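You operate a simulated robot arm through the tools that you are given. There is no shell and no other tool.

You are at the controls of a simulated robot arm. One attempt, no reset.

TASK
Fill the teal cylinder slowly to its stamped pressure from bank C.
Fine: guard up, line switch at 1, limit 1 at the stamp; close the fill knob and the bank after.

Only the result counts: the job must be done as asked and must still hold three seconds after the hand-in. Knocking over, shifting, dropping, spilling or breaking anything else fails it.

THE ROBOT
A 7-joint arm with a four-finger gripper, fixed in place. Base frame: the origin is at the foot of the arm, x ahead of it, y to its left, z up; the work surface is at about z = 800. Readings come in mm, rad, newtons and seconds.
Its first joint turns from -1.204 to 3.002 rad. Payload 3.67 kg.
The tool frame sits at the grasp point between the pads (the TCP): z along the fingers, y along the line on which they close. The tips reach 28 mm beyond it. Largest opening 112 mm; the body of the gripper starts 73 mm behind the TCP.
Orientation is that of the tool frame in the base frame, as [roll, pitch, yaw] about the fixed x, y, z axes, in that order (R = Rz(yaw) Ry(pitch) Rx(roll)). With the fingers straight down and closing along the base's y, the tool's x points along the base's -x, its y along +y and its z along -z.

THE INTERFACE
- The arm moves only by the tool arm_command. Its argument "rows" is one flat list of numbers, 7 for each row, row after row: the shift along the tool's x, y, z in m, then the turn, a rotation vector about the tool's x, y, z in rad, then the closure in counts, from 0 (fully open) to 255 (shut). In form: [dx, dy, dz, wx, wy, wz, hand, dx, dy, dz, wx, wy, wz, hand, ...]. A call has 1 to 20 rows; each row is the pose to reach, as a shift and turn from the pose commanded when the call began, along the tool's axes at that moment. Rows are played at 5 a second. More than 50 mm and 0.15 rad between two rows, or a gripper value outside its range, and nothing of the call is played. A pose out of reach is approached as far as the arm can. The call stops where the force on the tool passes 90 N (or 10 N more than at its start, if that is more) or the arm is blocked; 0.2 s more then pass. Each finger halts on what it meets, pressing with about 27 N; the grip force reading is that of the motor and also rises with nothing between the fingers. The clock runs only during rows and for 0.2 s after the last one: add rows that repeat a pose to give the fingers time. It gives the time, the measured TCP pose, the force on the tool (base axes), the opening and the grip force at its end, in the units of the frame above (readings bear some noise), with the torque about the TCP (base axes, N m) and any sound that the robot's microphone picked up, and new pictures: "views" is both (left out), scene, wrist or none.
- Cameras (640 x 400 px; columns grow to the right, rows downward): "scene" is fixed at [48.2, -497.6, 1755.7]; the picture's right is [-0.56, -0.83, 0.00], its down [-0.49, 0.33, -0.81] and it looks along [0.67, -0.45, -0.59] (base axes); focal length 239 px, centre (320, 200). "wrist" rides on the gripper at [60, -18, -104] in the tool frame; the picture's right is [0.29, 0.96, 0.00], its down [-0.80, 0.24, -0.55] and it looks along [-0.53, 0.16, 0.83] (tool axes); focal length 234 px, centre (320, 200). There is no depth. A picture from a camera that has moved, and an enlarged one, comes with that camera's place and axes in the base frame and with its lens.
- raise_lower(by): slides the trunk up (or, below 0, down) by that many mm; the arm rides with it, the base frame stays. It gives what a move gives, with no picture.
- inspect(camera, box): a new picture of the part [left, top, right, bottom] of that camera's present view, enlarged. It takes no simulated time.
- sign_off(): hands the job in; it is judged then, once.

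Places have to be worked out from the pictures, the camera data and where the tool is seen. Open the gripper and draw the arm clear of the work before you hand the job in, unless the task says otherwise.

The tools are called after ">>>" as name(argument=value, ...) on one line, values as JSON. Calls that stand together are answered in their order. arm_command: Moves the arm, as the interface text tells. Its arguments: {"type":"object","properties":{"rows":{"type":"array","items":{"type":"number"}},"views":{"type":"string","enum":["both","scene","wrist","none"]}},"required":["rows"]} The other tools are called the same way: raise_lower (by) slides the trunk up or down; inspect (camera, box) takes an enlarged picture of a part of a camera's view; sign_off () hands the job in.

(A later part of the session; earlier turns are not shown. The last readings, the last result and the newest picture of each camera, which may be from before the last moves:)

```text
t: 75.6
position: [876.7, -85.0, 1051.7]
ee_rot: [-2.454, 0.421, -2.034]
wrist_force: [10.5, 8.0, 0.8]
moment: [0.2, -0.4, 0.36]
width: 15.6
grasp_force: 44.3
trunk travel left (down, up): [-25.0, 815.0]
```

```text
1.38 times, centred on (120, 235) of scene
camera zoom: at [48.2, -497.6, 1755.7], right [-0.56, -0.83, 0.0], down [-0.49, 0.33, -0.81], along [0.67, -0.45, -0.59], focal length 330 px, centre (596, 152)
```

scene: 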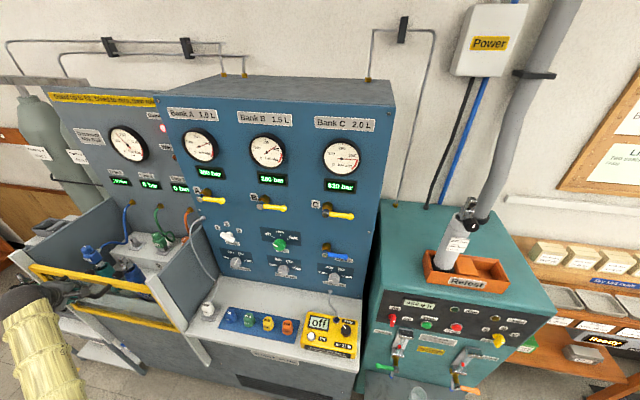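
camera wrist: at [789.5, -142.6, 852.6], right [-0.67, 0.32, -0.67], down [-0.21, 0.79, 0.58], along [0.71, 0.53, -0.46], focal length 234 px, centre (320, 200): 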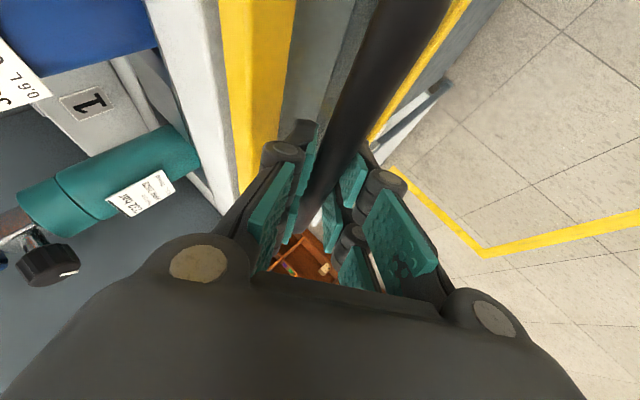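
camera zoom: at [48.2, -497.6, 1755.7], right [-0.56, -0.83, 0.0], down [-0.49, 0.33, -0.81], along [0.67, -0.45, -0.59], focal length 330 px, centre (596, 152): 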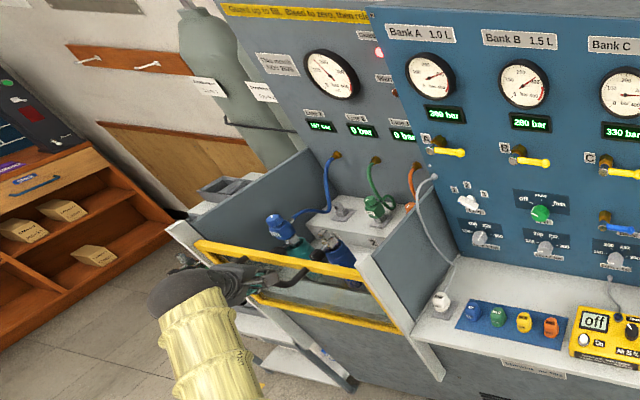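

Lamp still red; I continue up another 60 mm in 20 mm steps.

>>> arm_command(rows=[-0.0082, -0.0115, -0.0141, 0, 0, 0, 255, -0.0164, -0.0231, -0.0283, 0, 0, 0, 255, -0.0246, -0.0346, -0.0424, 0, 0, 0, 255, -0.0246, -0.0346, -0.0424, 0, 0, 0, 255], views="scene")

>>> inspect(camera="scene", box=[60, 90, 220, 200])

>>> inspect(camera="scene", box=[0, 200, 240, 390])

```text
t: 76.4
position: [877.3, -81.7, 1093.2]
ee_rot: [-2.483, 0.404, -2.042]
wrist_force: [-14.5, -0.2, -20.4]
moment: [0.68, -0.51, 0.13]
width: 15.6
grasp_force: 44.9
trunk travel left (down, up): [-25.0, 815.0]
stopped in row 3: the force on the tool passed its limit at 116 N (the readings are from after the stop); the commanded pose is now the measured one
```

scene: 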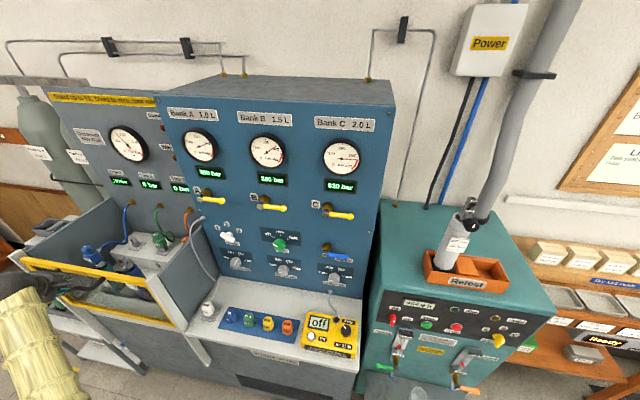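

```text
3.64 times, centred on (140, 145) of scene
camera zoom: at [48.2, -497.6, 1755.7], right [-0.56, -0.83, 0.0], down [-0.49, 0.33, -0.81], along [0.67, -0.45, -0.59], focal length 869 px, centre (974, 400)
```

zoom: 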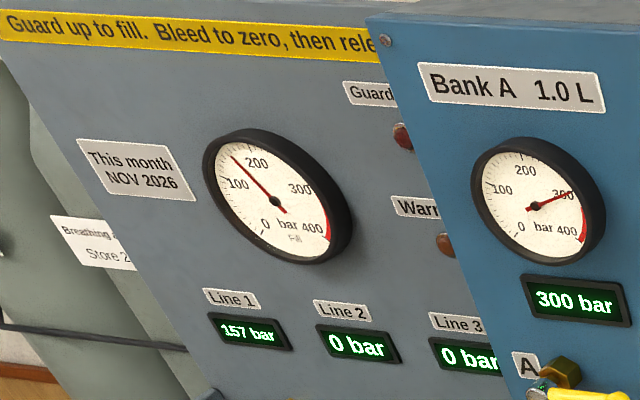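

```text
2.11 times, centred on (120, 295) of scene
camera zoom: at [48.2, -497.6, 1755.7], right [-0.56, -0.83, 0.0], down [-0.49, 0.33, -0.81], along [0.67, -0.45, -0.59], focal length 503 px, centre (741, 0)
```

zoom: 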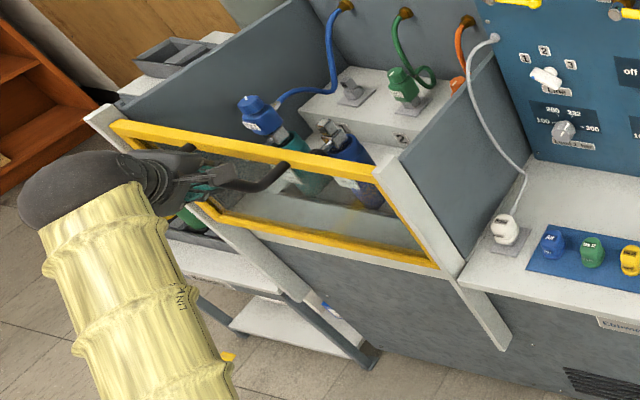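

The guard lamp is now out and the guard met its top stop. I release the bar and see whether the guard stays up.

>>> arm_command(rows=[0, 0, 0, 0, 0, 0, 164, 0, 0, 0, 0, 0, 0, 164, 0, 0, 0, 0, 0, 0, 164, 0, 0, 0, 0, 0, 0, 164, 0, 0, 0, 0, 0, 0, 164], views="both")

>>> inspect(camera="scene", box=[60, 90, 220, 200])

```text
t: 77.6
position: [878.0, -80.9, 1095.8]
ee_rot: [-2.479, 0.405, -2.041]
wrist_force: [0.9, 0.2, -0.1]
moment: [-0.03, -0.05, -0.01]
width: 39.7
grasp_force: 0.1
trunk travel left (down, up): [-25.0, 815.0]
camera wrist: at [791.9, -139.9, 1158.1], right [-0.69, 0.31, -0.66], down [-0.19, 0.79, 0.58], along [0.7, 0.53, -0.48], focal length 234 px, centre (320, 200)
```

scene: 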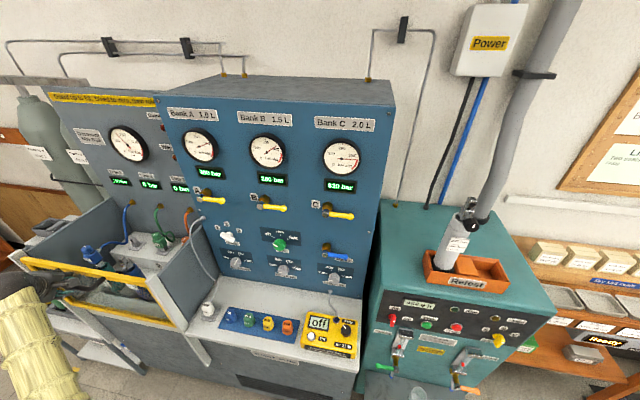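
wrist: 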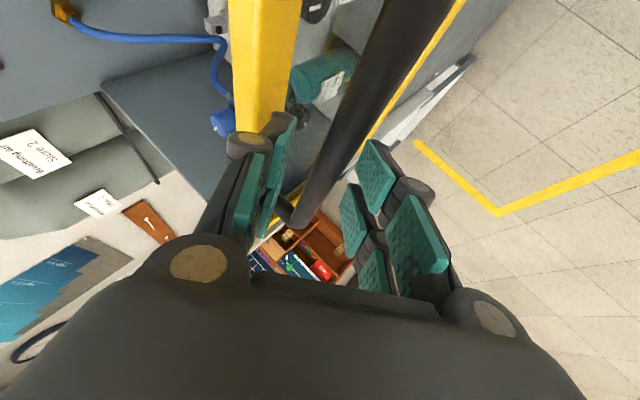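

```text
3.64 times, centred on (140, 145) of scene
camera zoom: at [48.2, -497.6, 1755.7], right [-0.56, -0.83, 0.0], down [-0.49, 0.33, -0.81], along [0.67, -0.45, -0.59], focal length 869 px, centre (974, 400)
```

zoom: 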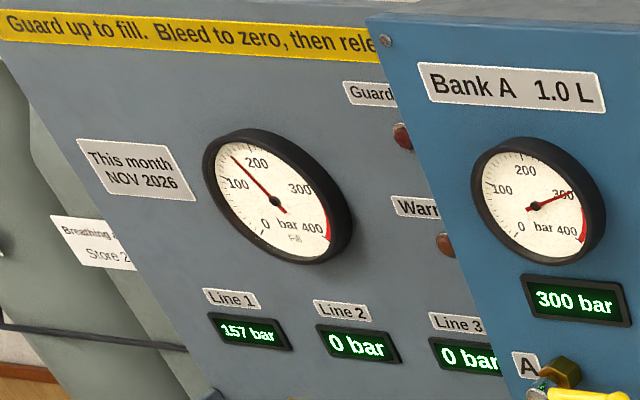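

The guard stays up with the lamp out. I back the hand off along the tool axis, then raise the trunk to get a good posture for the panel.

>>> arm_command(rows=[0, 0, -0.035, 0, 0, 0, 164, 0, 0, -0.07, 0, 0, 0, 164], views="none")

>>> raise_lower(by=250)

```text
t: 78.2
position: [825.8, -82.4, 1147.3]
ee_rot: [-2.477, 0.407, -2.039]
wrist_force: [0.9, 0.2, -0.3]
moment: [0.01, 0.0, -0.02]
width: 40.0
grasp_force: 0.1
trunk travel left (down, up): [-25.0, 815.0]
```

```text
t: 80.8
position: [827.2, -81.0, 1396.1]
ee_rot: [-2.478, 0.406, -2.039]
wrist_force: [-0.2, -0.2, -0.5]
moment: [-0.01, 0.03, 0.01]
width: 39.9
grasp_force: 0.0
trunk travel left (down, up): [-275.0, 565.0]
```

Now a pure swing of the whole arm about the base axis by -46° brings the hand in front of the panel, well above the guard.

>>> arm_command(rows=[0.0417, -0.0237, -0.0042, 0.0229, 0.0328, 0.0419, 164, 0.0841, -0.0456, -0.0103, 0.0457, 0.0655, 0.0838, 164, 0.1272, -0.0654, -0.0183, 0.0686, 0.0983, 0.1257, 164, 0.1708, -0.0833, -0.0281, 0.0914, 0.1311, 0.1676, 164, 0.2147, -0.0991, -0.0397, 0.1143, 0.1639, 0.2096, 164, 0.2588, -0.1128, -0.0531, 0.1372, 0.1966, 0.2515, 164, 0.303, -0.1242, -0.0683, 0.16, 0.2294, 0.2934, 164, 0.3472, -0.1335, -0.0851, 0.1829, 0.2622, 0.3353, 164, 0.391, -0.1405, -0.1036, 0.2057, 0.2949, 0.3772, 164, 0.4345, -0.1452, -0.1236, 0.2286, 0.3277, 0.4191, 164, 0.4775, -0.1477, -0.1452, 0.2515, 0.3605, 0.461, 164, 0.5198, -0.1478, -0.1681, 0.2743, 0.3932, 0.5029, 164, 0.5612, -0.1457, -0.1924, 0.2972, 0.426, 0.5448, 164, 0.6017, -0.1413, -0.218, 0.32, 0.4588, 0.5867, 164], views="both")

```text
t: 83.8
position: [513.9, -663.5, 1392.9]
ee_rot: [-2.48, 0.41, -2.852]
wrist_force: [0.0, -0.1, 0.3]
moment: [0.01, -0.01, -0.02]
width: 40.3
grasp_force: 0.0
out of reach, approached as far as the arm can: row 14
trunk travel left (down, up): [-275.0, 565.0]
camera wrist: at [412.4, -641.9, 1455.1], right [-0.25, 0.72, -0.65], down [0.44, 0.68, 0.58], along [0.86, -0.14, -0.48], focal length 234 px, centre (320, 200)
```

scene: 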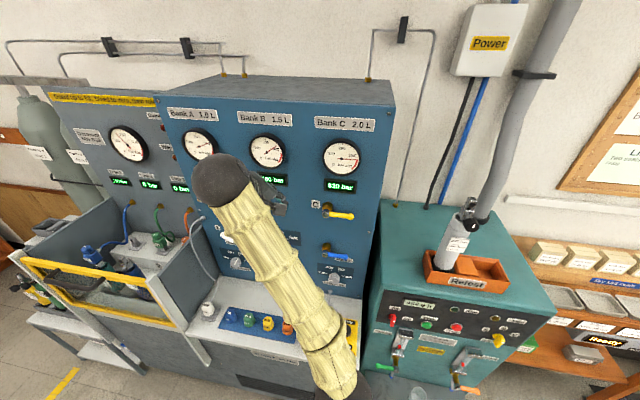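
wrist: 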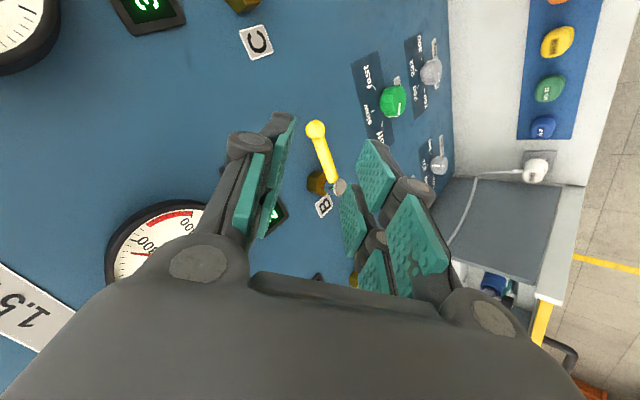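

The forearm now comes from the lower right, with the first joint at its stop — the elbow sits to the right. I want it up: I retract to az -42°, r = 600 and point the tool straight down, so the wrist bend forces the elbow upward.

>>> arm_command(rows=[-0.0015, 0.036, -0.0272, -0.1037, 0.0734, 0, 164, -0.0029, 0.0719, -0.0544, -0.2074, 0.1467, 0, 164, -0.0044, 0.1079, -0.0816, -0.3111, 0.2201, 0, 164, -0.0059, 0.1439, -0.1088, -0.4147, 0.2934, 0, 164, -0.0073, 0.1798, -0.136, -0.5184, 0.3668, 0, 164, -0.0088, 0.2158, -0.1632, -0.6221, 0.4401, 0, 164], views="both")

```text
t: 85.2
position: [597.1, -368.9, 1300.6]
ee_rot: [-3.115, 0.027, -2.994]
wrist_force: [0.5, -0.1, 0.2]
moment: [0.05, -0.03, 0.0]
width: 40.2
grasp_force: 0.1
out of reach, approached as far as the arm can: row 1, 2, 3, 4, 5, 6
trunk travel left (down, up): [-275.0, 565.0]
camera wrist: at [538.5, -392.3, 1403.8], right [-0.42, 0.9, -0.03], down [0.74, 0.37, 0.57], along [0.53, 0.22, -0.82], focal length 234 px, centre (320, 200)
```

scene: 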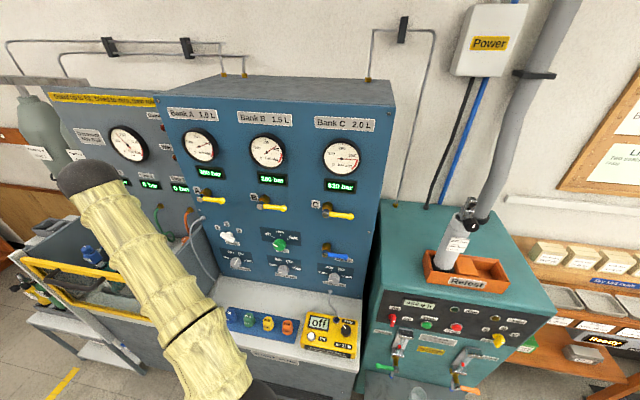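
wrist: 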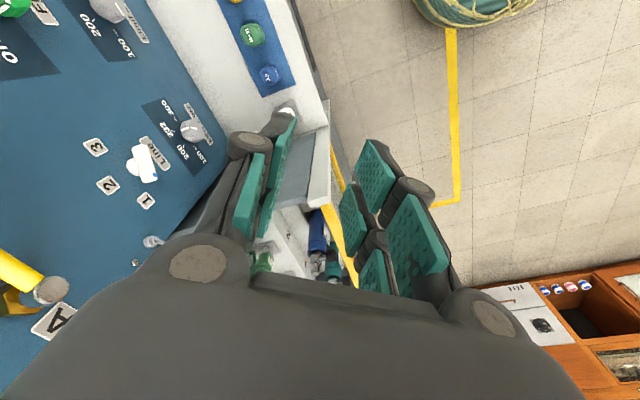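

Elbow still to the right with the first joint near its stop. I swing the whole arm left to the free area in front of the robot (az ≈ 0) where the first joint has room, to re-pose the elbow there.

>>> arm_command(rows=[-0.0268, 0.0338, -0.0002, -0.0017, -0.0016, -0.0615, 164, -0.0515, 0.0692, -0.0004, -0.0034, -0.0032, -0.123, 164, -0.0739, 0.1061, -0.0008, -0.0051, -0.0048, -0.1845, 164, -0.0941, 0.1443, -0.0013, -0.0068, -0.0064, -0.246, 164, -0.1118, 0.1836, -0.0019, -0.0085, -0.008, -0.3075, 164, -0.1271, 0.2239, -0.0025, -0.0102, -0.0096, -0.369, 164, -0.1399, 0.2651, -0.0033, -0.0119, -0.0112, -0.4305, 164, -0.1502, 0.307, -0.0041, -0.0136, -0.0128, -0.492, 164, -0.1578, 0.3495, -0.005, -0.0153, -0.0144, -0.5535, 164], views="scene")

```text
t: 87.2
position: [701.2, -9.6, 1306.7]
ee_rot: [3.132, 0.012, -2.454]
wrist_force: [-0.4, -0.9, -0.2]
moment: [0.05, -0.05, 0.01]
width: 40.0
grasp_force: 0.1
out of reach, approached as far as the arm can: row 9
trunk travel left (down, up): [-275.0, 565.0]
```

scene: 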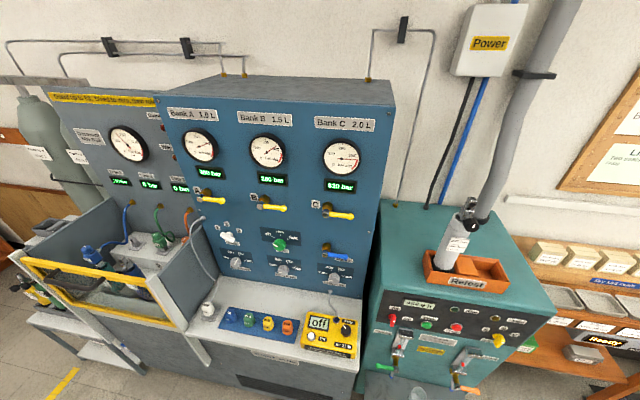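

At az 0 all free. With the tool pitched past vertical toward the base, the wrist-bend limit can only be met with the elbow up, so I retract and pitch inward about 35° to force that.

>>> arm_command(rows=[0.0268, 0.0242, -0.006, -0.0645, 0.0786, 0, 164, 0.0535, 0.0483, -0.012, -0.129, 0.1572, 0, 164, 0.0803, 0.0725, -0.018, -0.1935, 0.2358, 0, 164, 0.1071, 0.0966, -0.024, -0.258, 0.3143, 0, 164, 0.1338, 0.1208, -0.03, -0.3225, 0.3929, 0, 164, 0.1606, 0.1449, -0.036, -0.387, 0.4715, 0, 164], views="both")

```text
t: 88.6
position: [583.3, -68.9, 1227.9]
ee_rot: [2.802, -0.178, -2.475]
wrist_force: [-0.1, -2.7, -0.8]
moment: [0.24, 0.06, -0.04]
width: 39.9
grasp_force: 0.0
out of reach, approached as far as the arm can: row 1, 2, 3, 4, 5, 6
trunk travel left (down, up): [-275.0, 565.0]
camera wrist: at [582.2, -135.1, 1330.0], right [-0.74, 0.57, 0.36], down [0.67, 0.58, 0.45], along [0.04, 0.58, -0.81], focal length 234 px, centre (320, 200)
```

scene: 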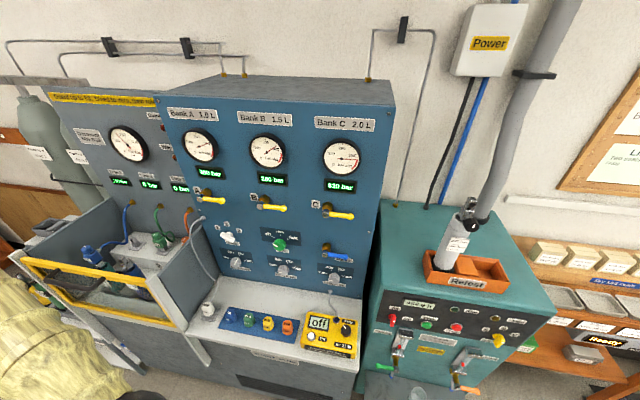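
wrist: 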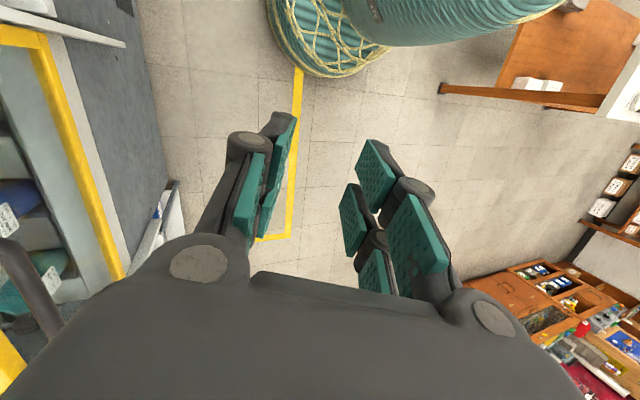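

The elbow rose to about wrist height (≈1440), so this works. I push on toward the same target: further retraction, up and inward pitch.

>>> arm_command(rows=[0.0136, 0.036, -0.0157, -0.0101, 0.076, 0, 164, 0.0271, 0.072, -0.0314, -0.0202, 0.152, 0, 164, 0.0407, 0.1079, -0.0471, -0.0302, 0.2279, 0, 164, 0.0542, 0.1439, -0.0628, -0.0403, 0.3039, 0, 164], views="scene")

```text
t: 89.6
position: [541.1, -20.4, 1250.7]
ee_rot: [2.629, -0.236, -2.45]
wrist_force: [-0.4, 0.2, -1.2]
moment: [0.01, 0.07, 0.0]
width: 40.1
grasp_force: 0.1
out of reach, approached as far as the arm can: row 1, 2, 3, 4
trunk travel left (down, up): [-275.0, 565.0]
```

scene: 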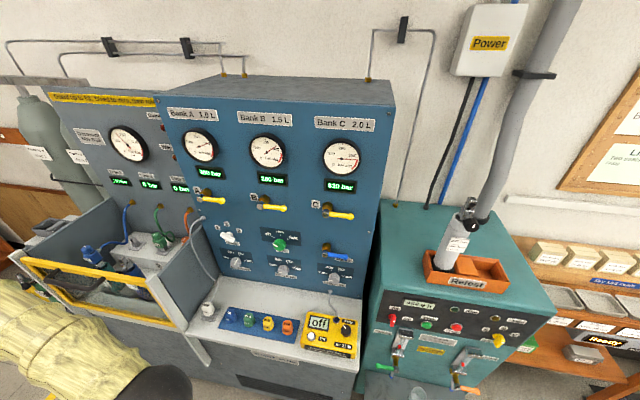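

The elbow is still purely to the right. Pointing the tool right-and-down by 45° cannot be met with the elbow right (or down) but can with it up, so I try that orientation at about (600,-141,1309).

>>> arm_command(rows=[0.0056, -0.0113, -0.0134, 0.135, 0.0427, 0, 164, 0.0111, -0.0225, -0.0267, 0.2701, 0.0854, 0, 164, 0.0167, -0.0338, -0.0401, 0.4051, 0.1281, 0, 164, 0.0222, -0.045, -0.0534, 0.5401, 0.1709, 0, 164, 0.0278, -0.0563, -0.0668, 0.6751, 0.2136, 0, 164, 0.0333, -0.0675, -0.0801, 0.8102, 0.2563, 0, 164, 0.0389, -0.0788, -0.0935, 0.9452, 0.299, 0, 164, 0.0444, -0.09, -0.1068, 1.0802, 0.3417, 0, 164], views="scene")

```text
t: 91.6
position: [638.8, -204.4, 1323.9]
ee_rot: [-2.655, -0.505, -2.44]
wrist_force: [1.1, -0.4, 0.7]
moment: [0.0, -0.03, -0.02]
width: 40.0
grasp_force: 0.1
out of reach, approached as far as the arm can: row 1, 2, 3, 4, 5, 6, 7, 8
trunk travel left (down, up): [-275.0, 565.0]
stopped in row 8: the arm was blocked; the commanded pose is now the measured one
```

scene: 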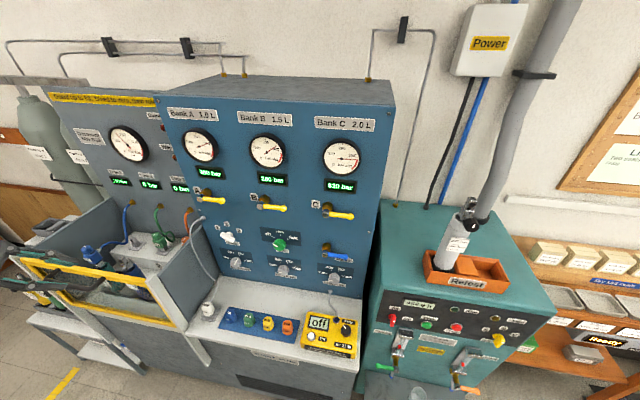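

The elbow has left the picture on the right side, so it has swung up or over. I test with a small retraction toward the original target.

>>> arm_command(rows=[-0.0084, 0.0342, -0.0137, 0, 0, 0, 164, -0.0168, 0.0684, -0.0273, 0, 0, 0, 164], views="none")

```text
t: 92.4
position: [632.2, -201.7, 1319.8]
ee_rot: [-2.745, -0.45, -2.423]
wrist_force: [0.6, 0.4, -0.4]
moment: [-0.02, 0.03, -0.01]
width: 39.9
grasp_force: 0.0
out of reach, approached as far as the arm can: row 1, 2
trunk travel left (down, up): [-275.0, 565.0]
stopped in row 2: the arm was blocked; the commanded pose is now the measured one
```

I swing the arm right 23° about the base axis so that the scene camera can show where the elbow is now.

>>> arm_command(rows=[0.0349, -0.0135, 0.0239, -0.0292, 0.0233, 0.0556, 164, 0.0711, -0.0244, 0.0474, -0.0583, 0.0466, 0.1113, 164, 0.1083, -0.0325, 0.0703, -0.0875, 0.0699, 0.1669, 164, 0.1464, -0.0378, 0.0925, -0.1166, 0.0932, 0.2226, 164, 0.1853, -0.0404, 0.114, -0.1458, 0.1165, 0.2782, 164, 0.2247, -0.0402, 0.1345, -0.1749, 0.1398, 0.3338, 164], views="scene")

```text
t: 93.8
position: [499.9, -437.9, 1316.8]
ee_rot: [-2.752, -0.448, -2.823]
wrist_force: [0.2, 0.2, 0.7]
moment: [0.02, 0.02, -0.02]
width: 39.9
grasp_force: 0.0
trunk travel left (down, up): [-275.0, 565.0]
```

scene: 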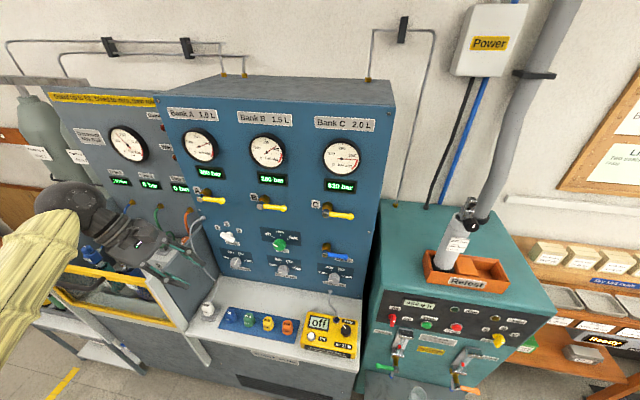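

The elbow is now up and slightly left, and the swing met no limits. I bring the tool toward the panel: 30° below level, heading -45°, roll about -60°, at (520,-600,1320).

>>> arm_command(rows=[0.0037, -0.0179, 0.009, 0.0681, -0.1029, 0.0534, 164, 0.0075, -0.0358, 0.018, 0.1361, -0.2059, 0.1068, 164, 0.0112, -0.0537, 0.027, 0.2042, -0.3088, 0.1601, 164, 0.015, -0.0717, 0.036, 0.2722, -0.4118, 0.2135, 164, 0.0187, -0.0896, 0.045, 0.3403, -0.5147, 0.2669, 164, 0.0224, -0.1075, 0.054, 0.4083, -0.6176, 0.3203, 164, 0.0262, -0.1254, 0.063, 0.4764, -0.7206, 0.3736, 164, 0.0299, -0.1433, 0.072, 0.5444, -0.8235, 0.427, 164], views="both")

```text
t: 95.8
position: [515.8, -649.2, 1283.3]
ee_rot: [-2.259, 0.492, -2.697]
wrist_force: [0.7, -0.5, -0.1]
moment: [-0.01, -0.01, 0.01]
width: 39.9
grasp_force: 0.1
out of reach, approached as far as the arm can: row 6, 7
trunk travel left (down, up): [-275.0, 565.0]
stopped in row 8: the arm was blocked; the commanded pose is now the measured one
camera wrist: at [406.2, -625.3, 1326.1], right [-0.17, 0.59, -0.79], down [0.31, 0.79, 0.52], along [0.93, -0.16, -0.32], focal length 234 px, centre (320, 200)
```

scene: 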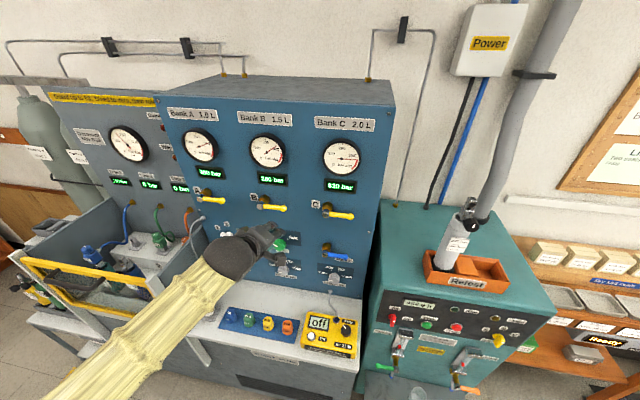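
wrist: 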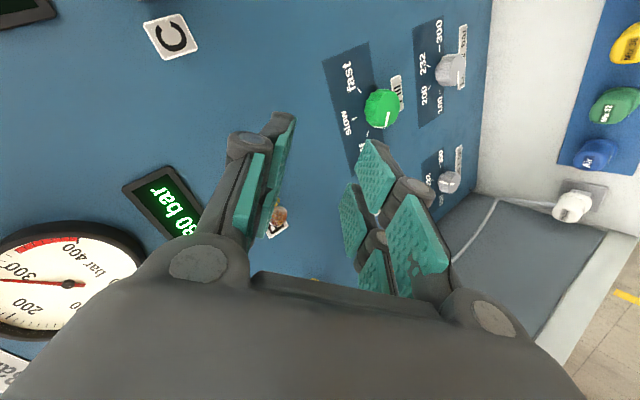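

Good: the elbow is now on the left with plenty of first-joint room. I level the tool and move in front of bank C's valve at about (417,-785,1300), fingers closing for pushing.

>>> arm_command(rows=[0.0244, -0.0232, 0.0017, 0.1033, -0.0588, -0.0143, 200, 0.0488, -0.0464, 0.0034, 0.2066, -0.1176, -0.0286, 200, 0.0732, -0.0697, 0.005, 0.3099, -0.1763, -0.043, 200, 0.0976, -0.0929, 0.0067, 0.4132, -0.2351, -0.0573, 200, 0.122, -0.1161, 0.0084, 0.5165, -0.2939, -0.0716, 200], views="both")

```text
t: 97.0
position: [419.5, -785.2, 1300.1]
ee_rot: [-1.567, 0.522, -2.357]
wrist_force: [0.3, -0.8, -0.4]
moment: [0.0, -0.04, -0.01]
width: 24.3
grasp_force: 0.1
trunk travel left (down, up): [-275.0, 565.0]
camera wrist: at [303.4, -753.0, 1286.9], right [0.16, 0.16, -0.97], down [0.18, 0.97, 0.19], along [0.97, -0.21, 0.13], focal length 234 px, centre (320, 200)
```

scene: 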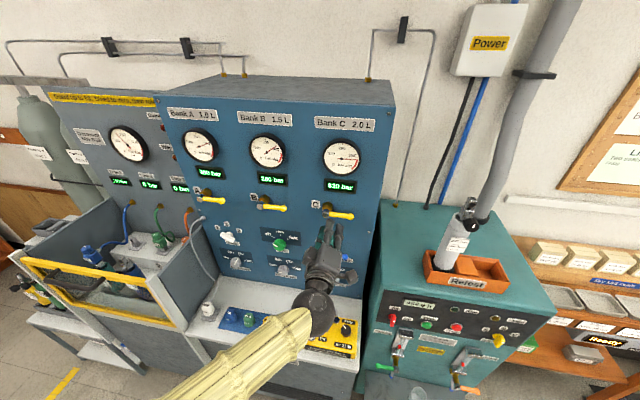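
wrist: 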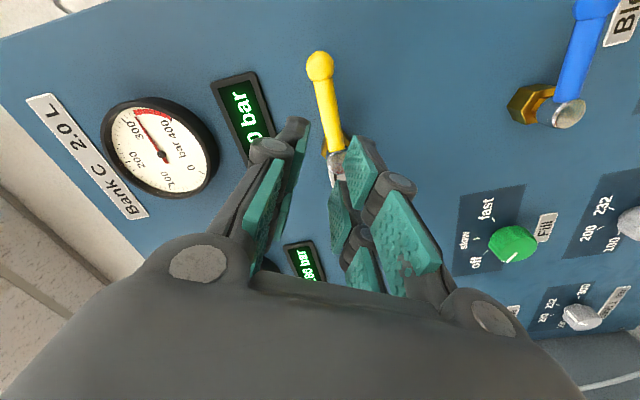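

The hand is exactly where commanded. The valve shaft is at s ≈ 228, z ≈ 1292 and its handle ball at s ≈ 305. I zoom in to judge which way it opens.

>>> inspect(camera="wrist", box=[260, 30, 400, 200])

>>> inspect(camera="scene", box=[300, 190, 370, 235])

```text
2.35 times, centred on (330, 115) of wrist
camera zoom: at [303.4, -753.0, 1286.9], right [0.16, 0.16, -0.97], down [0.18, 0.97, 0.19], along [0.97, -0.21, 0.13], focal length 551 px, centre (296, 400)
```

zoom: 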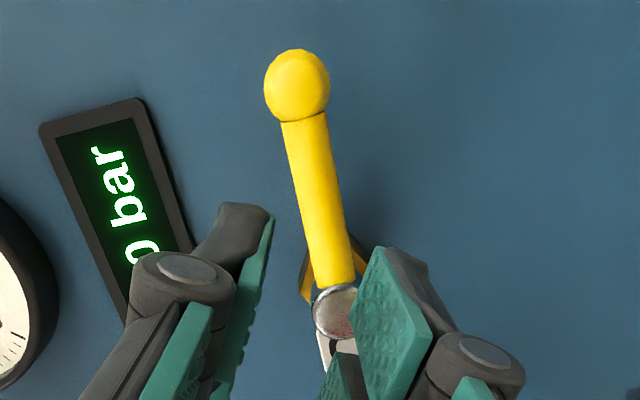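

```text
8.89 times, centred on (335, 212) of scene
camera zoom: at [48.2, -497.6, 1755.7], right [-0.56, -0.83, 0.0], down [-0.49, 0.33, -0.81], along [0.67, -0.45, -0.59], focal length 2124 px, centre (187, 89)
```

zoom: 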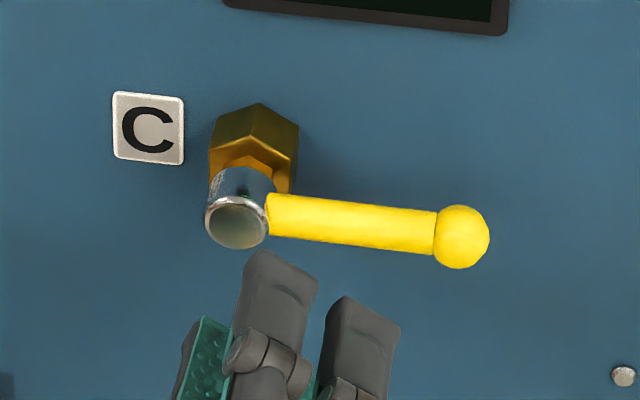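

No marking, but a handle turned up would cover the display, so I expect it to open downward. I close the fingers and place them above the handle, 60 mm out from the shaft.

>>> arm_command(rows=[0.0125, -0.0372, 0, 0, 0, 0, 255, 0.0125, -0.0372, 0.039, 0, 0, 0, 255, 0.0125, -0.0372, 0.078, 0, 0, 0, 255, 0.0125, -0.0372, 0.078, 0, 0, 0, 255], views="both")

>>> inspect(camera="scene", box=[290, 180, 380, 240])

```text
t: 98.0
position: [451.8, -855.9, 1329.0]
ee_rot: [-1.567, 0.522, -2.354]
wrist_force: [-0.3, 0.2, 0.4]
moment: [0.02, 0.01, -0.02]
width: 0.0
grasp_force: 26.7
trunk travel left (down, up): [-275.0, 565.0]
camera wrist: at [336.9, -825.5, 1315.1], right [0.16, 0.16, -0.97], down [0.18, 0.97, 0.19], along [0.97, -0.21, 0.13], focal length 234 px, centre (320, 200)
```

scene: 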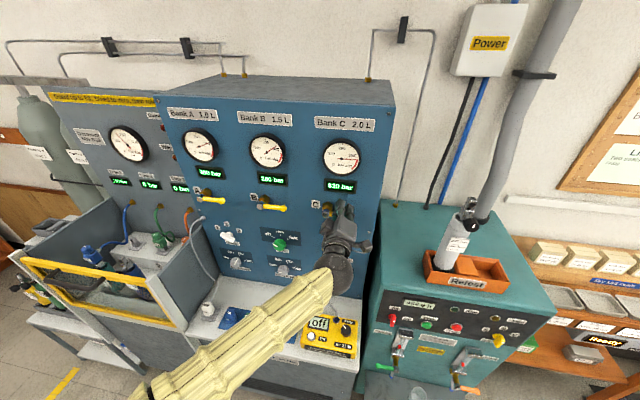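
wrist: 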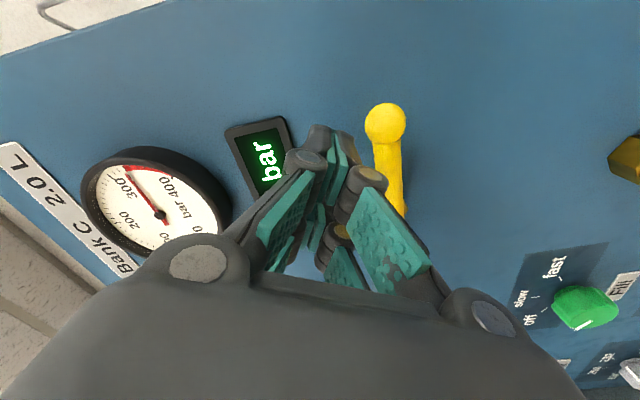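

```text
6.67 times, centred on (335, 210) of scene
camera zoom: at [48.2, -497.6, 1755.7], right [-0.56, -0.83, 0.0], down [-0.49, 0.33, -0.81], along [0.67, -0.45, -0.59], focal length 1593 px, centre (220, 133)
```

zoom: 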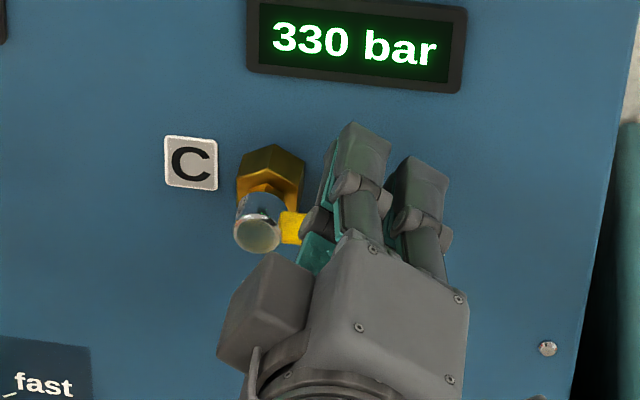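

Fingers are above the handle. I push it down along the arc, first about 40°, watching the force.

>>> arm_command(rows=[0.0098, 0.0163, 0, 0, 0, 0, 255, 0.0226, 0.0331, 0, 0, 0, 0, 255, 0.0288, 0.0532, 0, 0, 0, 0, 255], views="both")

```text
t: 98.8
position: [454.9, -858.0, 1267.1]
ee_rot: [-1.569, 0.521, -2.356]
wrist_force: [0.1, -0.6, 0.5]
moment: [-0.01, -0.01, 0.03]
width: 0.0
grasp_force: 27.3
trunk travel left (down, up): [-275.0, 565.0]
camera wrist: at [338.9, -826.4, 1252.5], right [0.16, 0.16, -0.97], down [0.18, 0.97, 0.19], along [0.97, -0.21, 0.13], focal length 234 px, centre (320, 200)
```

scene: 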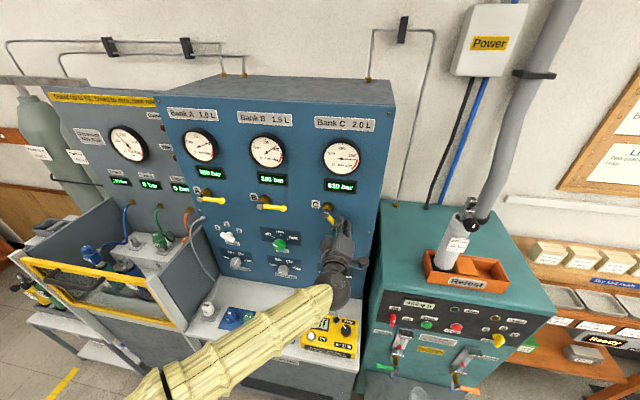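
wrist: 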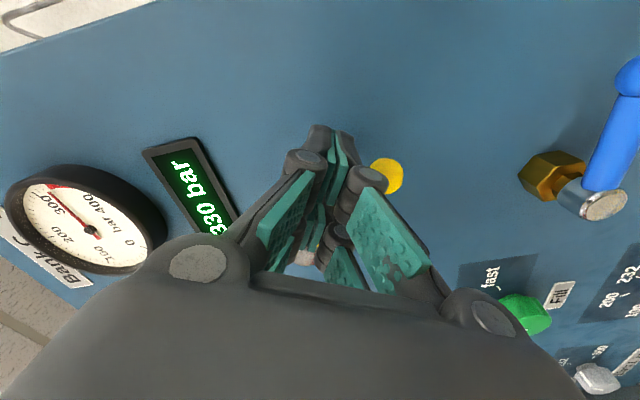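

The handle turns freely downward. I continue the arc to 90°.

>>> arm_command(rows=[-0.001, 0.0211, 0, 0, 0, 0, 255, -0.0092, 0.0406, 0, 0, 0, 0, 255, -0.0171, 0.0504, 0, 0, 0, 0, 255], views="both")

>>> inspect(camera="scene", box=[290, 180, 380, 240])

```text
t: 99.6
position: [467.1, -840.1, 1235.5]
ee_rot: [-1.562, 0.535, -2.364]
wrist_force: [-47.5, -41.3, 32.5]
moment: [0.29, -1.22, -1.13]
width: 0.2
grasp_force: 27.0
trunk travel left (down, up): [-275.0, 565.0]
camera wrist: at [352.9, -807.9, 1219.8], right [0.18, 0.16, -0.97], down [0.19, 0.96, 0.2], along [0.97, -0.22, 0.14], focal length 234 px, centre (320, 200)
```

scene: 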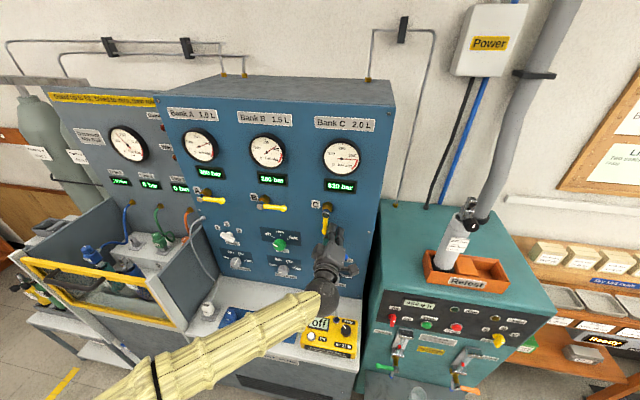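
wrist: 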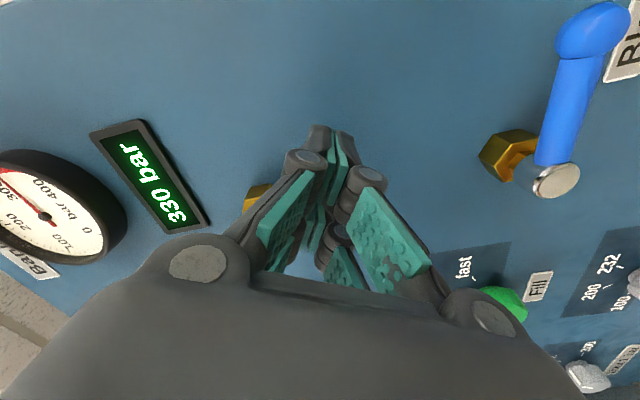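

```text
6.67 times, centred on (335, 210) of scene
camera zoom: at [48.2, -497.6, 1755.7], right [-0.56, -0.83, 0.0], down [-0.49, 0.33, -0.81], along [0.67, -0.45, -0.59], focal length 1593 px, centre (220, 133)
```

zoom: 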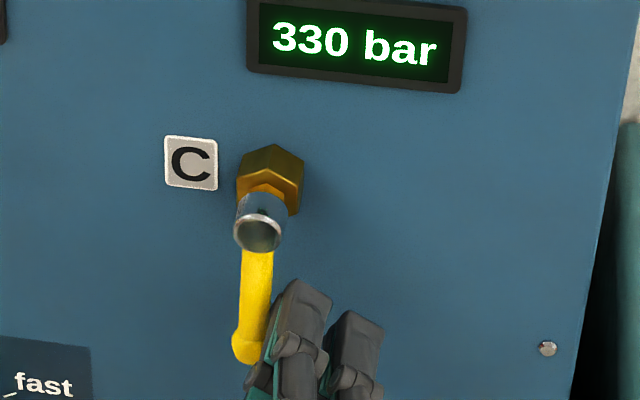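

Bank C's handle is at its open stop, pointing down. I ease off to the right and withdraw 110 mm.

>>> arm_command(rows=[0.026, -0.015, 0, 0, 0, 0, 255, 0.026, -0.015, -0.04, 0, 0, 0, 255, 0.026, -0.015, -0.08, 0, 0, 0, 255, 0.026, -0.015, -0.11, 0, 0, 0, 255], views="both")

>>> inspect(camera="scene", box=[60, 90, 220, 200])

```text
t: 100.6
position: [386.1, -773.4, 1232.5]
ee_rot: [-1.569, 0.522, -2.356]
wrist_force: [0.3, -0.1, -1.0]
moment: [0.02, 0.0, -0.01]
width: 0.2
grasp_force: 26.7
trunk travel left (down, up): [-275.0, 565.0]
camera wrist: at [268.6, -742.8, 1218.9], right [0.16, 0.16, -0.97], down [0.18, 0.97, 0.19], along [0.97, -0.21, 0.13], focal length 234 px, centre (320, 200)
```

scene: 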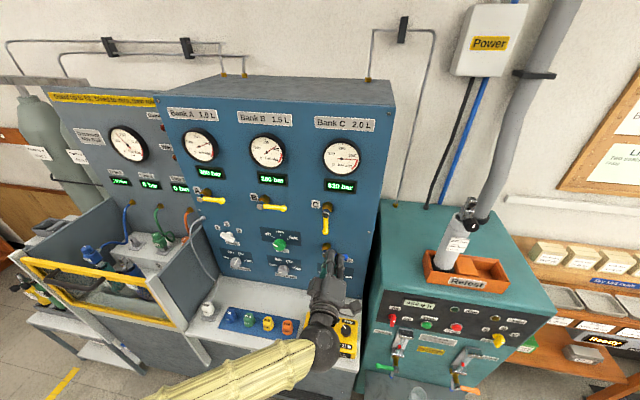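
wrist: 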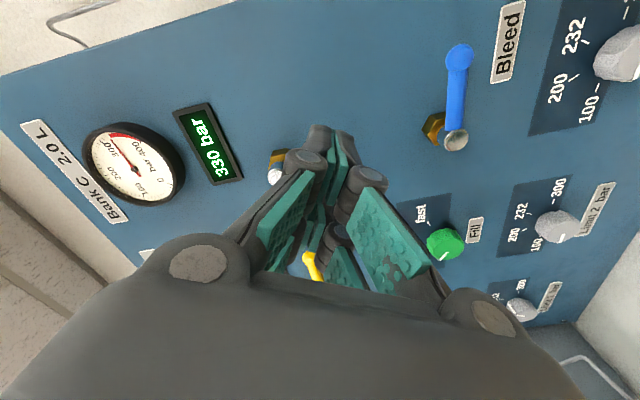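

```text
3.64 times, centred on (140, 145) of scene
camera zoom: at [48.2, -497.6, 1755.7], right [-0.56, -0.83, 0.0], down [-0.49, 0.33, -0.81], along [0.67, -0.45, -0.59], focal length 869 px, centre (974, 400)
```

zoom: 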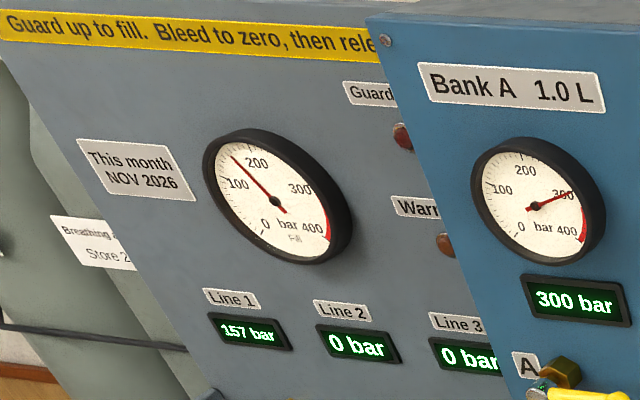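

Bank C is open; no pressure change yet, as expected. I lower the trunk 150 mm to suit the fill knob's height (z ≈ 1090) and move in front of it.

>>> raise_lower(by=-150)

```text
t: 102.3
position: [384.6, -773.7, 1083.3]
ee_rot: [-1.569, 0.519, -2.357]
wrist_force: [-0.7, -0.7, 0.8]
moment: [0.0, -0.01, 0.01]
width: 0.1
grasp_force: 27.1
trunk travel left (down, up): [-125.0, 715.0]
```

Moving left to the fill knob at N ≈ 880 and opening to 75 mm.

>>> arm_command(rows=[-0.0397, 0.0208, 0, 0, 0, 0, 84, -0.0794, 0.0417, 0, 0, 0, 0, 84, -0.1191, 0.0625, 0, 0, 0, 0, 84, -0.1588, 0.0834, 0.02, 0, 0, 0, 84, -0.1985, 0.1042, 0.06, 0, 0, 0, 84, -0.1985, 0.1042, 0.06, 0, 0, 0, 84], views="wrist")

>>> inspect(camera="wrist", box=[210, 50, 430, 210])

```text
refused: row 5 steps farther than a row can; nothing moved
```

```text
2.50 times, centred on (320, 130) of wrist
camera zoom: at [269.3, -742.8, 1069.4], right [0.16, 0.16, -0.97], down [0.18, 0.97, 0.19], along [0.97, -0.21, 0.13], focal length 585 px, centre (320, 375)
```

zoom: 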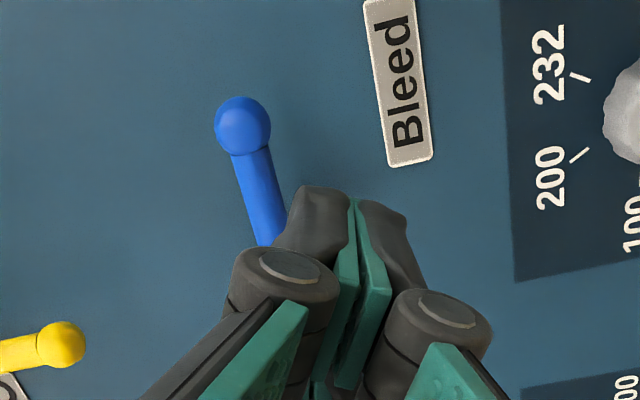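

One row stepped too far; I split it into smaller steps.

>>> arm_command(rows=[-0.0397, 0.0208, 0, 0, 0, 0, 84, -0.0794, 0.0417, 0, 0, 0, 0, 84, -0.1191, 0.0625, 0, 0, 0, 0, 84, -0.1588, 0.0834, 0, 0, 0, 0, 84, -0.1985, 0.1042, 0, 0, 0, 0, 84, -0.1985, 0.1042, 0.03, 0, 0, 0, 84, -0.1985, 0.1042, 0.06, 0, 0, 0, 84], views="wrist")

>>> inspect(camera="wrist", box=[210, 50, 430, 210])

```text
t: 104.1
position: [561.8, -717.3, 1045.8]
ee_rot: [-1.653, 0.613, -2.438]
wrist_force: [-0.4, -0.5, 0.0]
moment: [-0.03, -0.06, 0.01]
width: 75.1
grasp_force: 0.1
out of reach, approached as far as the arm can: row 4, 5, 6
trunk travel left (down, up): [-125.0, 715.0]
stopped in row 7: the arm was blocked; the commanded pose is now the measured one
camera wrist: at [447.9, -681.5, 1034.6], right [0.19, 0.26, -0.95], down [0.21, 0.93, 0.3], along [0.96, -0.26, 0.12], focal length 234 px, centre (320, 200)
```

wrist: 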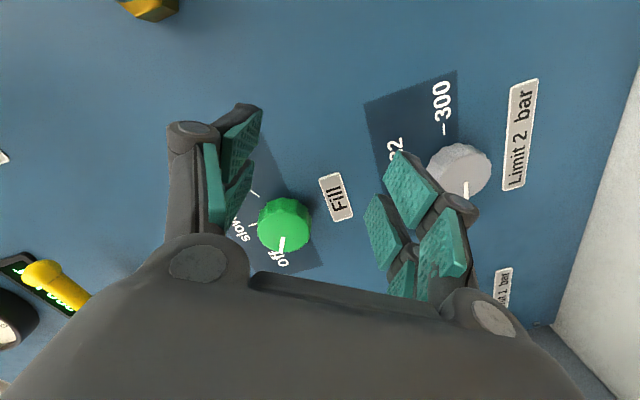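

```text
2.50 times, centred on (320, 130) of wrist
camera zoom: at [447.9, -681.5, 1034.6], right [0.19, 0.26, -0.95], down [0.21, 0.93, 0.3], along [0.96, -0.26, 0.12], focal length 585 px, centre (320, 375)
```

zoom: 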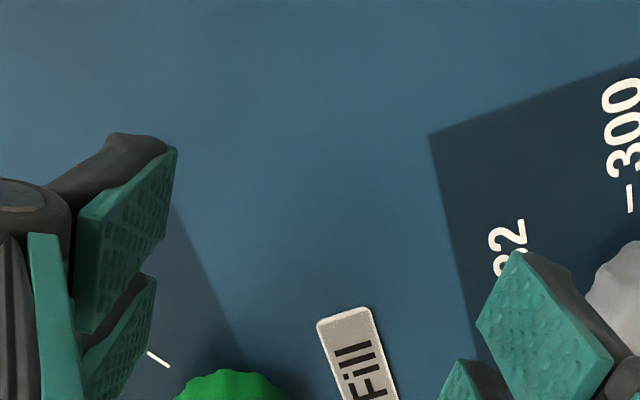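

The arm got short of the target again (N ≈ 904, s ≈ 110, z ≈ 1046). I check the posture in the scene.

>>> inspect(camera="scene", box=[0, 150, 400, 400])

```text
1.60 times, centred on (200, 275) of scene
camera zoom: at [48.2, -497.6, 1755.7], right [-0.56, -0.83, 0.0], down [-0.49, 0.33, -0.81], along [0.67, -0.45, -0.59], focal length 382 px, centre (512, 80)
```

zoom: 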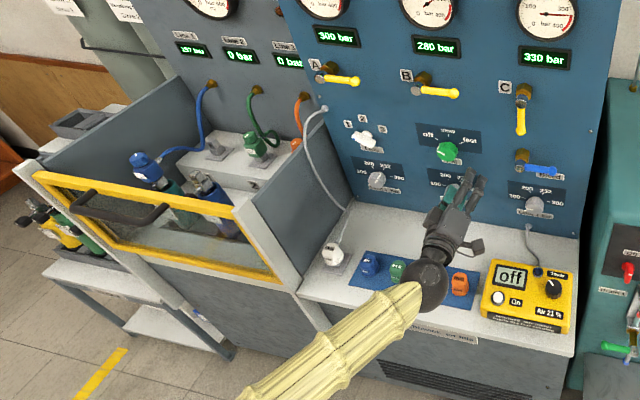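

The wrist is almost in line with the forearm at this height, which is what stalls it. I back off and up to (559,-643,1200) with the tool square again, then drop the trunk to its lower end so the forearm rises into the wrist.

>>> arm_command(rows=[0, 0, -0.035, 0, 0, 0, 84, -0.0419, -0.0316, -0.0455, 0.0126, -0.0218, -0.0306, 84, -0.0839, -0.0633, -0.056, 0.0252, -0.0436, -0.0613, 84, -0.1258, -0.0949, -0.0664, 0.0378, -0.0654, -0.0919, 84], views="none")

```text
refused: row 2 steps farther than a row can; nothing moved
```

>>> arm_command(rows=[0, 0, -0.035, 0, 0, 0, 84, -0.0315, -0.0237, -0.043, 0.0095, -0.0164, -0.023, 84, -0.0629, -0.0475, -0.051, 0.0189, -0.0327, -0.046, 84, -0.0944, -0.0712, -0.059, 0.0284, -0.0491, -0.0689, 84, -0.1258, -0.0949, -0.0664, 0.0378, -0.0654, -0.0919, 84], views="none")

```text
t: 105.5
position: [548.2, -706.6, 1152.6]
ee_rot: [-1.664, 0.582, -2.436]
wrist_force: [0.2, -0.6, 0.2]
moment: [-0.02, 0.0, 0.01]
width: 75.3
grasp_force: 0.1
trunk travel left (down, up): [-125.0, 715.0]
stopped in row 5: the arm was blocked; the commanded pose is now the measured one
```

I look at the arm again to see whether anything is physically obstructing it.

>>> inspect(camera="scene", box=[0, 100, 480, 400])

>>> inspect(camera="wrist", box=[0, 0, 640, 400])

```text
1.33 times, centred on (240, 250) of scene
camera zoom: at [48.2, -497.6, 1755.7], right [-0.56, -0.83, 0.0], down [-0.49, 0.33, -0.81], along [0.67, -0.45, -0.59], focal length 319 px, centre (427, 133)
```

zoom: 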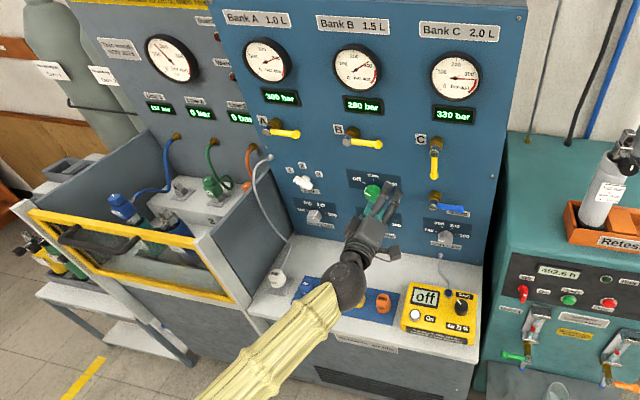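

```text
1.00 times, centred on (320, 200) of wrist (not enlarged: the box is as wide or as high as the picture)
camera zoom: at [433.1, -670.5, 1143.9], right [0.16, 0.25, -0.95], down [0.21, 0.94, 0.28], along [0.96, -0.25, 0.1], focal length 234 px, centre (320, 200)
```

zoom: 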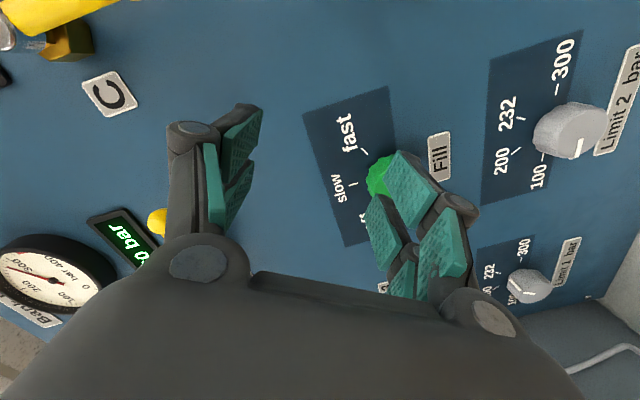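

Nothing is in the way, so it is a joint limit. I try rolling the hand +35° in place to relieve the last joint.

>>> arm_command(rows=[0, 0, -0.01, 0, 0, 0.12, 84, 0, 0, -0.02, 0, 0, 0.24, 84, 0, 0, -0.02, 0, 0, 0.36, 84, 0, 0, -0.02, 0, 0, 0.48, 84, 0, 0, -0.02, 0, 0, 0.6, 84], views="none")

```text
t: 106.7
position: [534.6, -691.5, 1154.8]
ee_rot: [-1.773, 1.182, -2.574]
wrist_force: [0.8, -0.4, 0.5]
moment: [0.01, -0.02, -0.01]
width: 75.1
grasp_force: 0.0
trunk travel left (down, up): [-125.0, 715.0]
```

Rolling is free. I test moving left 60 mm while squaring up at roll -30°.

>>> arm_command(rows=[-0.0073, 0.0188, -0.003, 0.002, -0.0272, -0.0474, 84, -0.0146, 0.0377, -0.0059, 0.004, -0.0543, -0.0949, 84, -0.0219, 0.0565, -0.0089, 0.006, -0.0815, -0.1423, 84], views="none")

```text
t: 107.7
position: [558.5, -709.2, 1103.4]
ee_rot: [-1.746, 1.103, -2.548]
wrist_force: [0.5, 0.0, 0.4]
moment: [-0.04, 0.0, -0.03]
width: 75.2
grasp_force: 0.1
trunk travel left (down, up): [-125.0, 715.0]
stopped in row 3: the arm was blocked; the commanded pose is now the measured one
```

Blocked again without contact. I back away from the panel 70 mm and roll the hand well to the other side (+60°) to see whether the last joint is the limiting one.

>>> arm_command(rows=[0, 0, -0.035, 0, 0, 0, 84, 0, 0, -0.07, 0, 0, 0, 84, 0, 0, -0.07, 0, 0, 0.14, 84, 0, 0, -0.07, 0, 0, 0.28, 84, 0, 0, -0.07, 0, 0, 0.42, 84, 0, 0, -0.07, 0, 0, 0.56, 84, 0, 0, -0.07, 0, 0, 0.7, 84, 0, 0, -0.07, 0, 0, 0.84, 84, 0, 0, -0.07, 0, 0, 0.98, 84], views="none")

```text
t: 109.9
position: [503.7, -704.0, 1064.3]
ee_rot: [1.84, 0.979, 0.96]
wrist_force: [-0.5, 0.0, 0.4]
moment: [-0.01, 0.01, 0.0]
width: 75.0
grasp_force: 0.1
trunk travel left (down, up): [-125.0, 715.0]
stopped in row 9: the arm was blocked; the commanded pose is now the measured one
```

Still drifting when blocked. I look at both views to understand the present posture.

>>> inspect(camera="scene", box=[100, 200, 420, 400])

>>> inspect(camera="wrist", box=[0, 0, 640, 400])

```text
2.00 times, centred on (260, 300) of scene
camera zoom: at [48.2, -497.6, 1755.7], right [-0.56, -0.83, 0.0], down [-0.49, 0.33, -0.81], along [0.67, -0.45, -0.59], focal length 478 px, centre (440, 0)
```

zoom: 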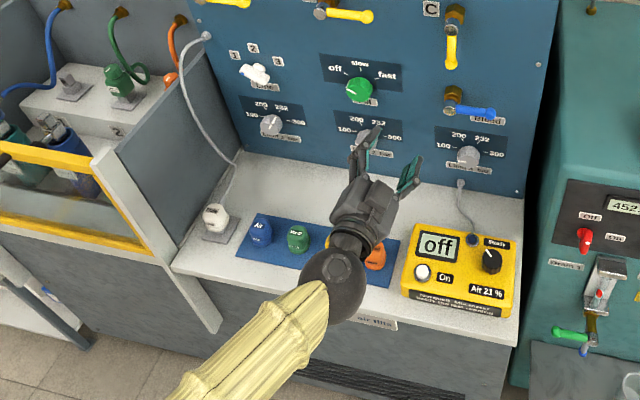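

```text
1.00 times, centred on (320, 200) of wrist (not enlarged: the box is as wide or as high as the picture)
camera zoom: at [442.3, -608.6, 1021.9], right [0.74, 0.61, 0.27], down [-0.46, 0.16, 0.87], along [0.49, -0.77, 0.4], focal length 234 px, centre (320, 200)
```

zoom: 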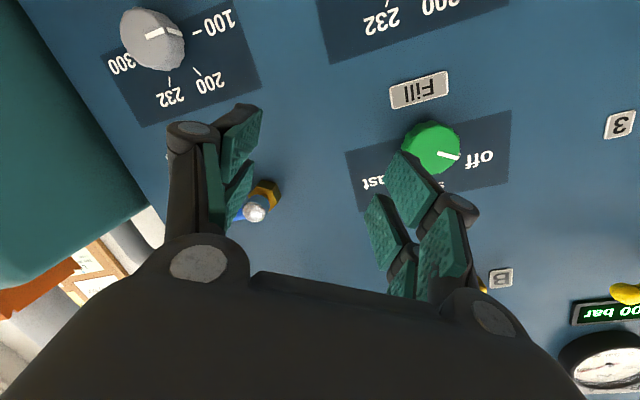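

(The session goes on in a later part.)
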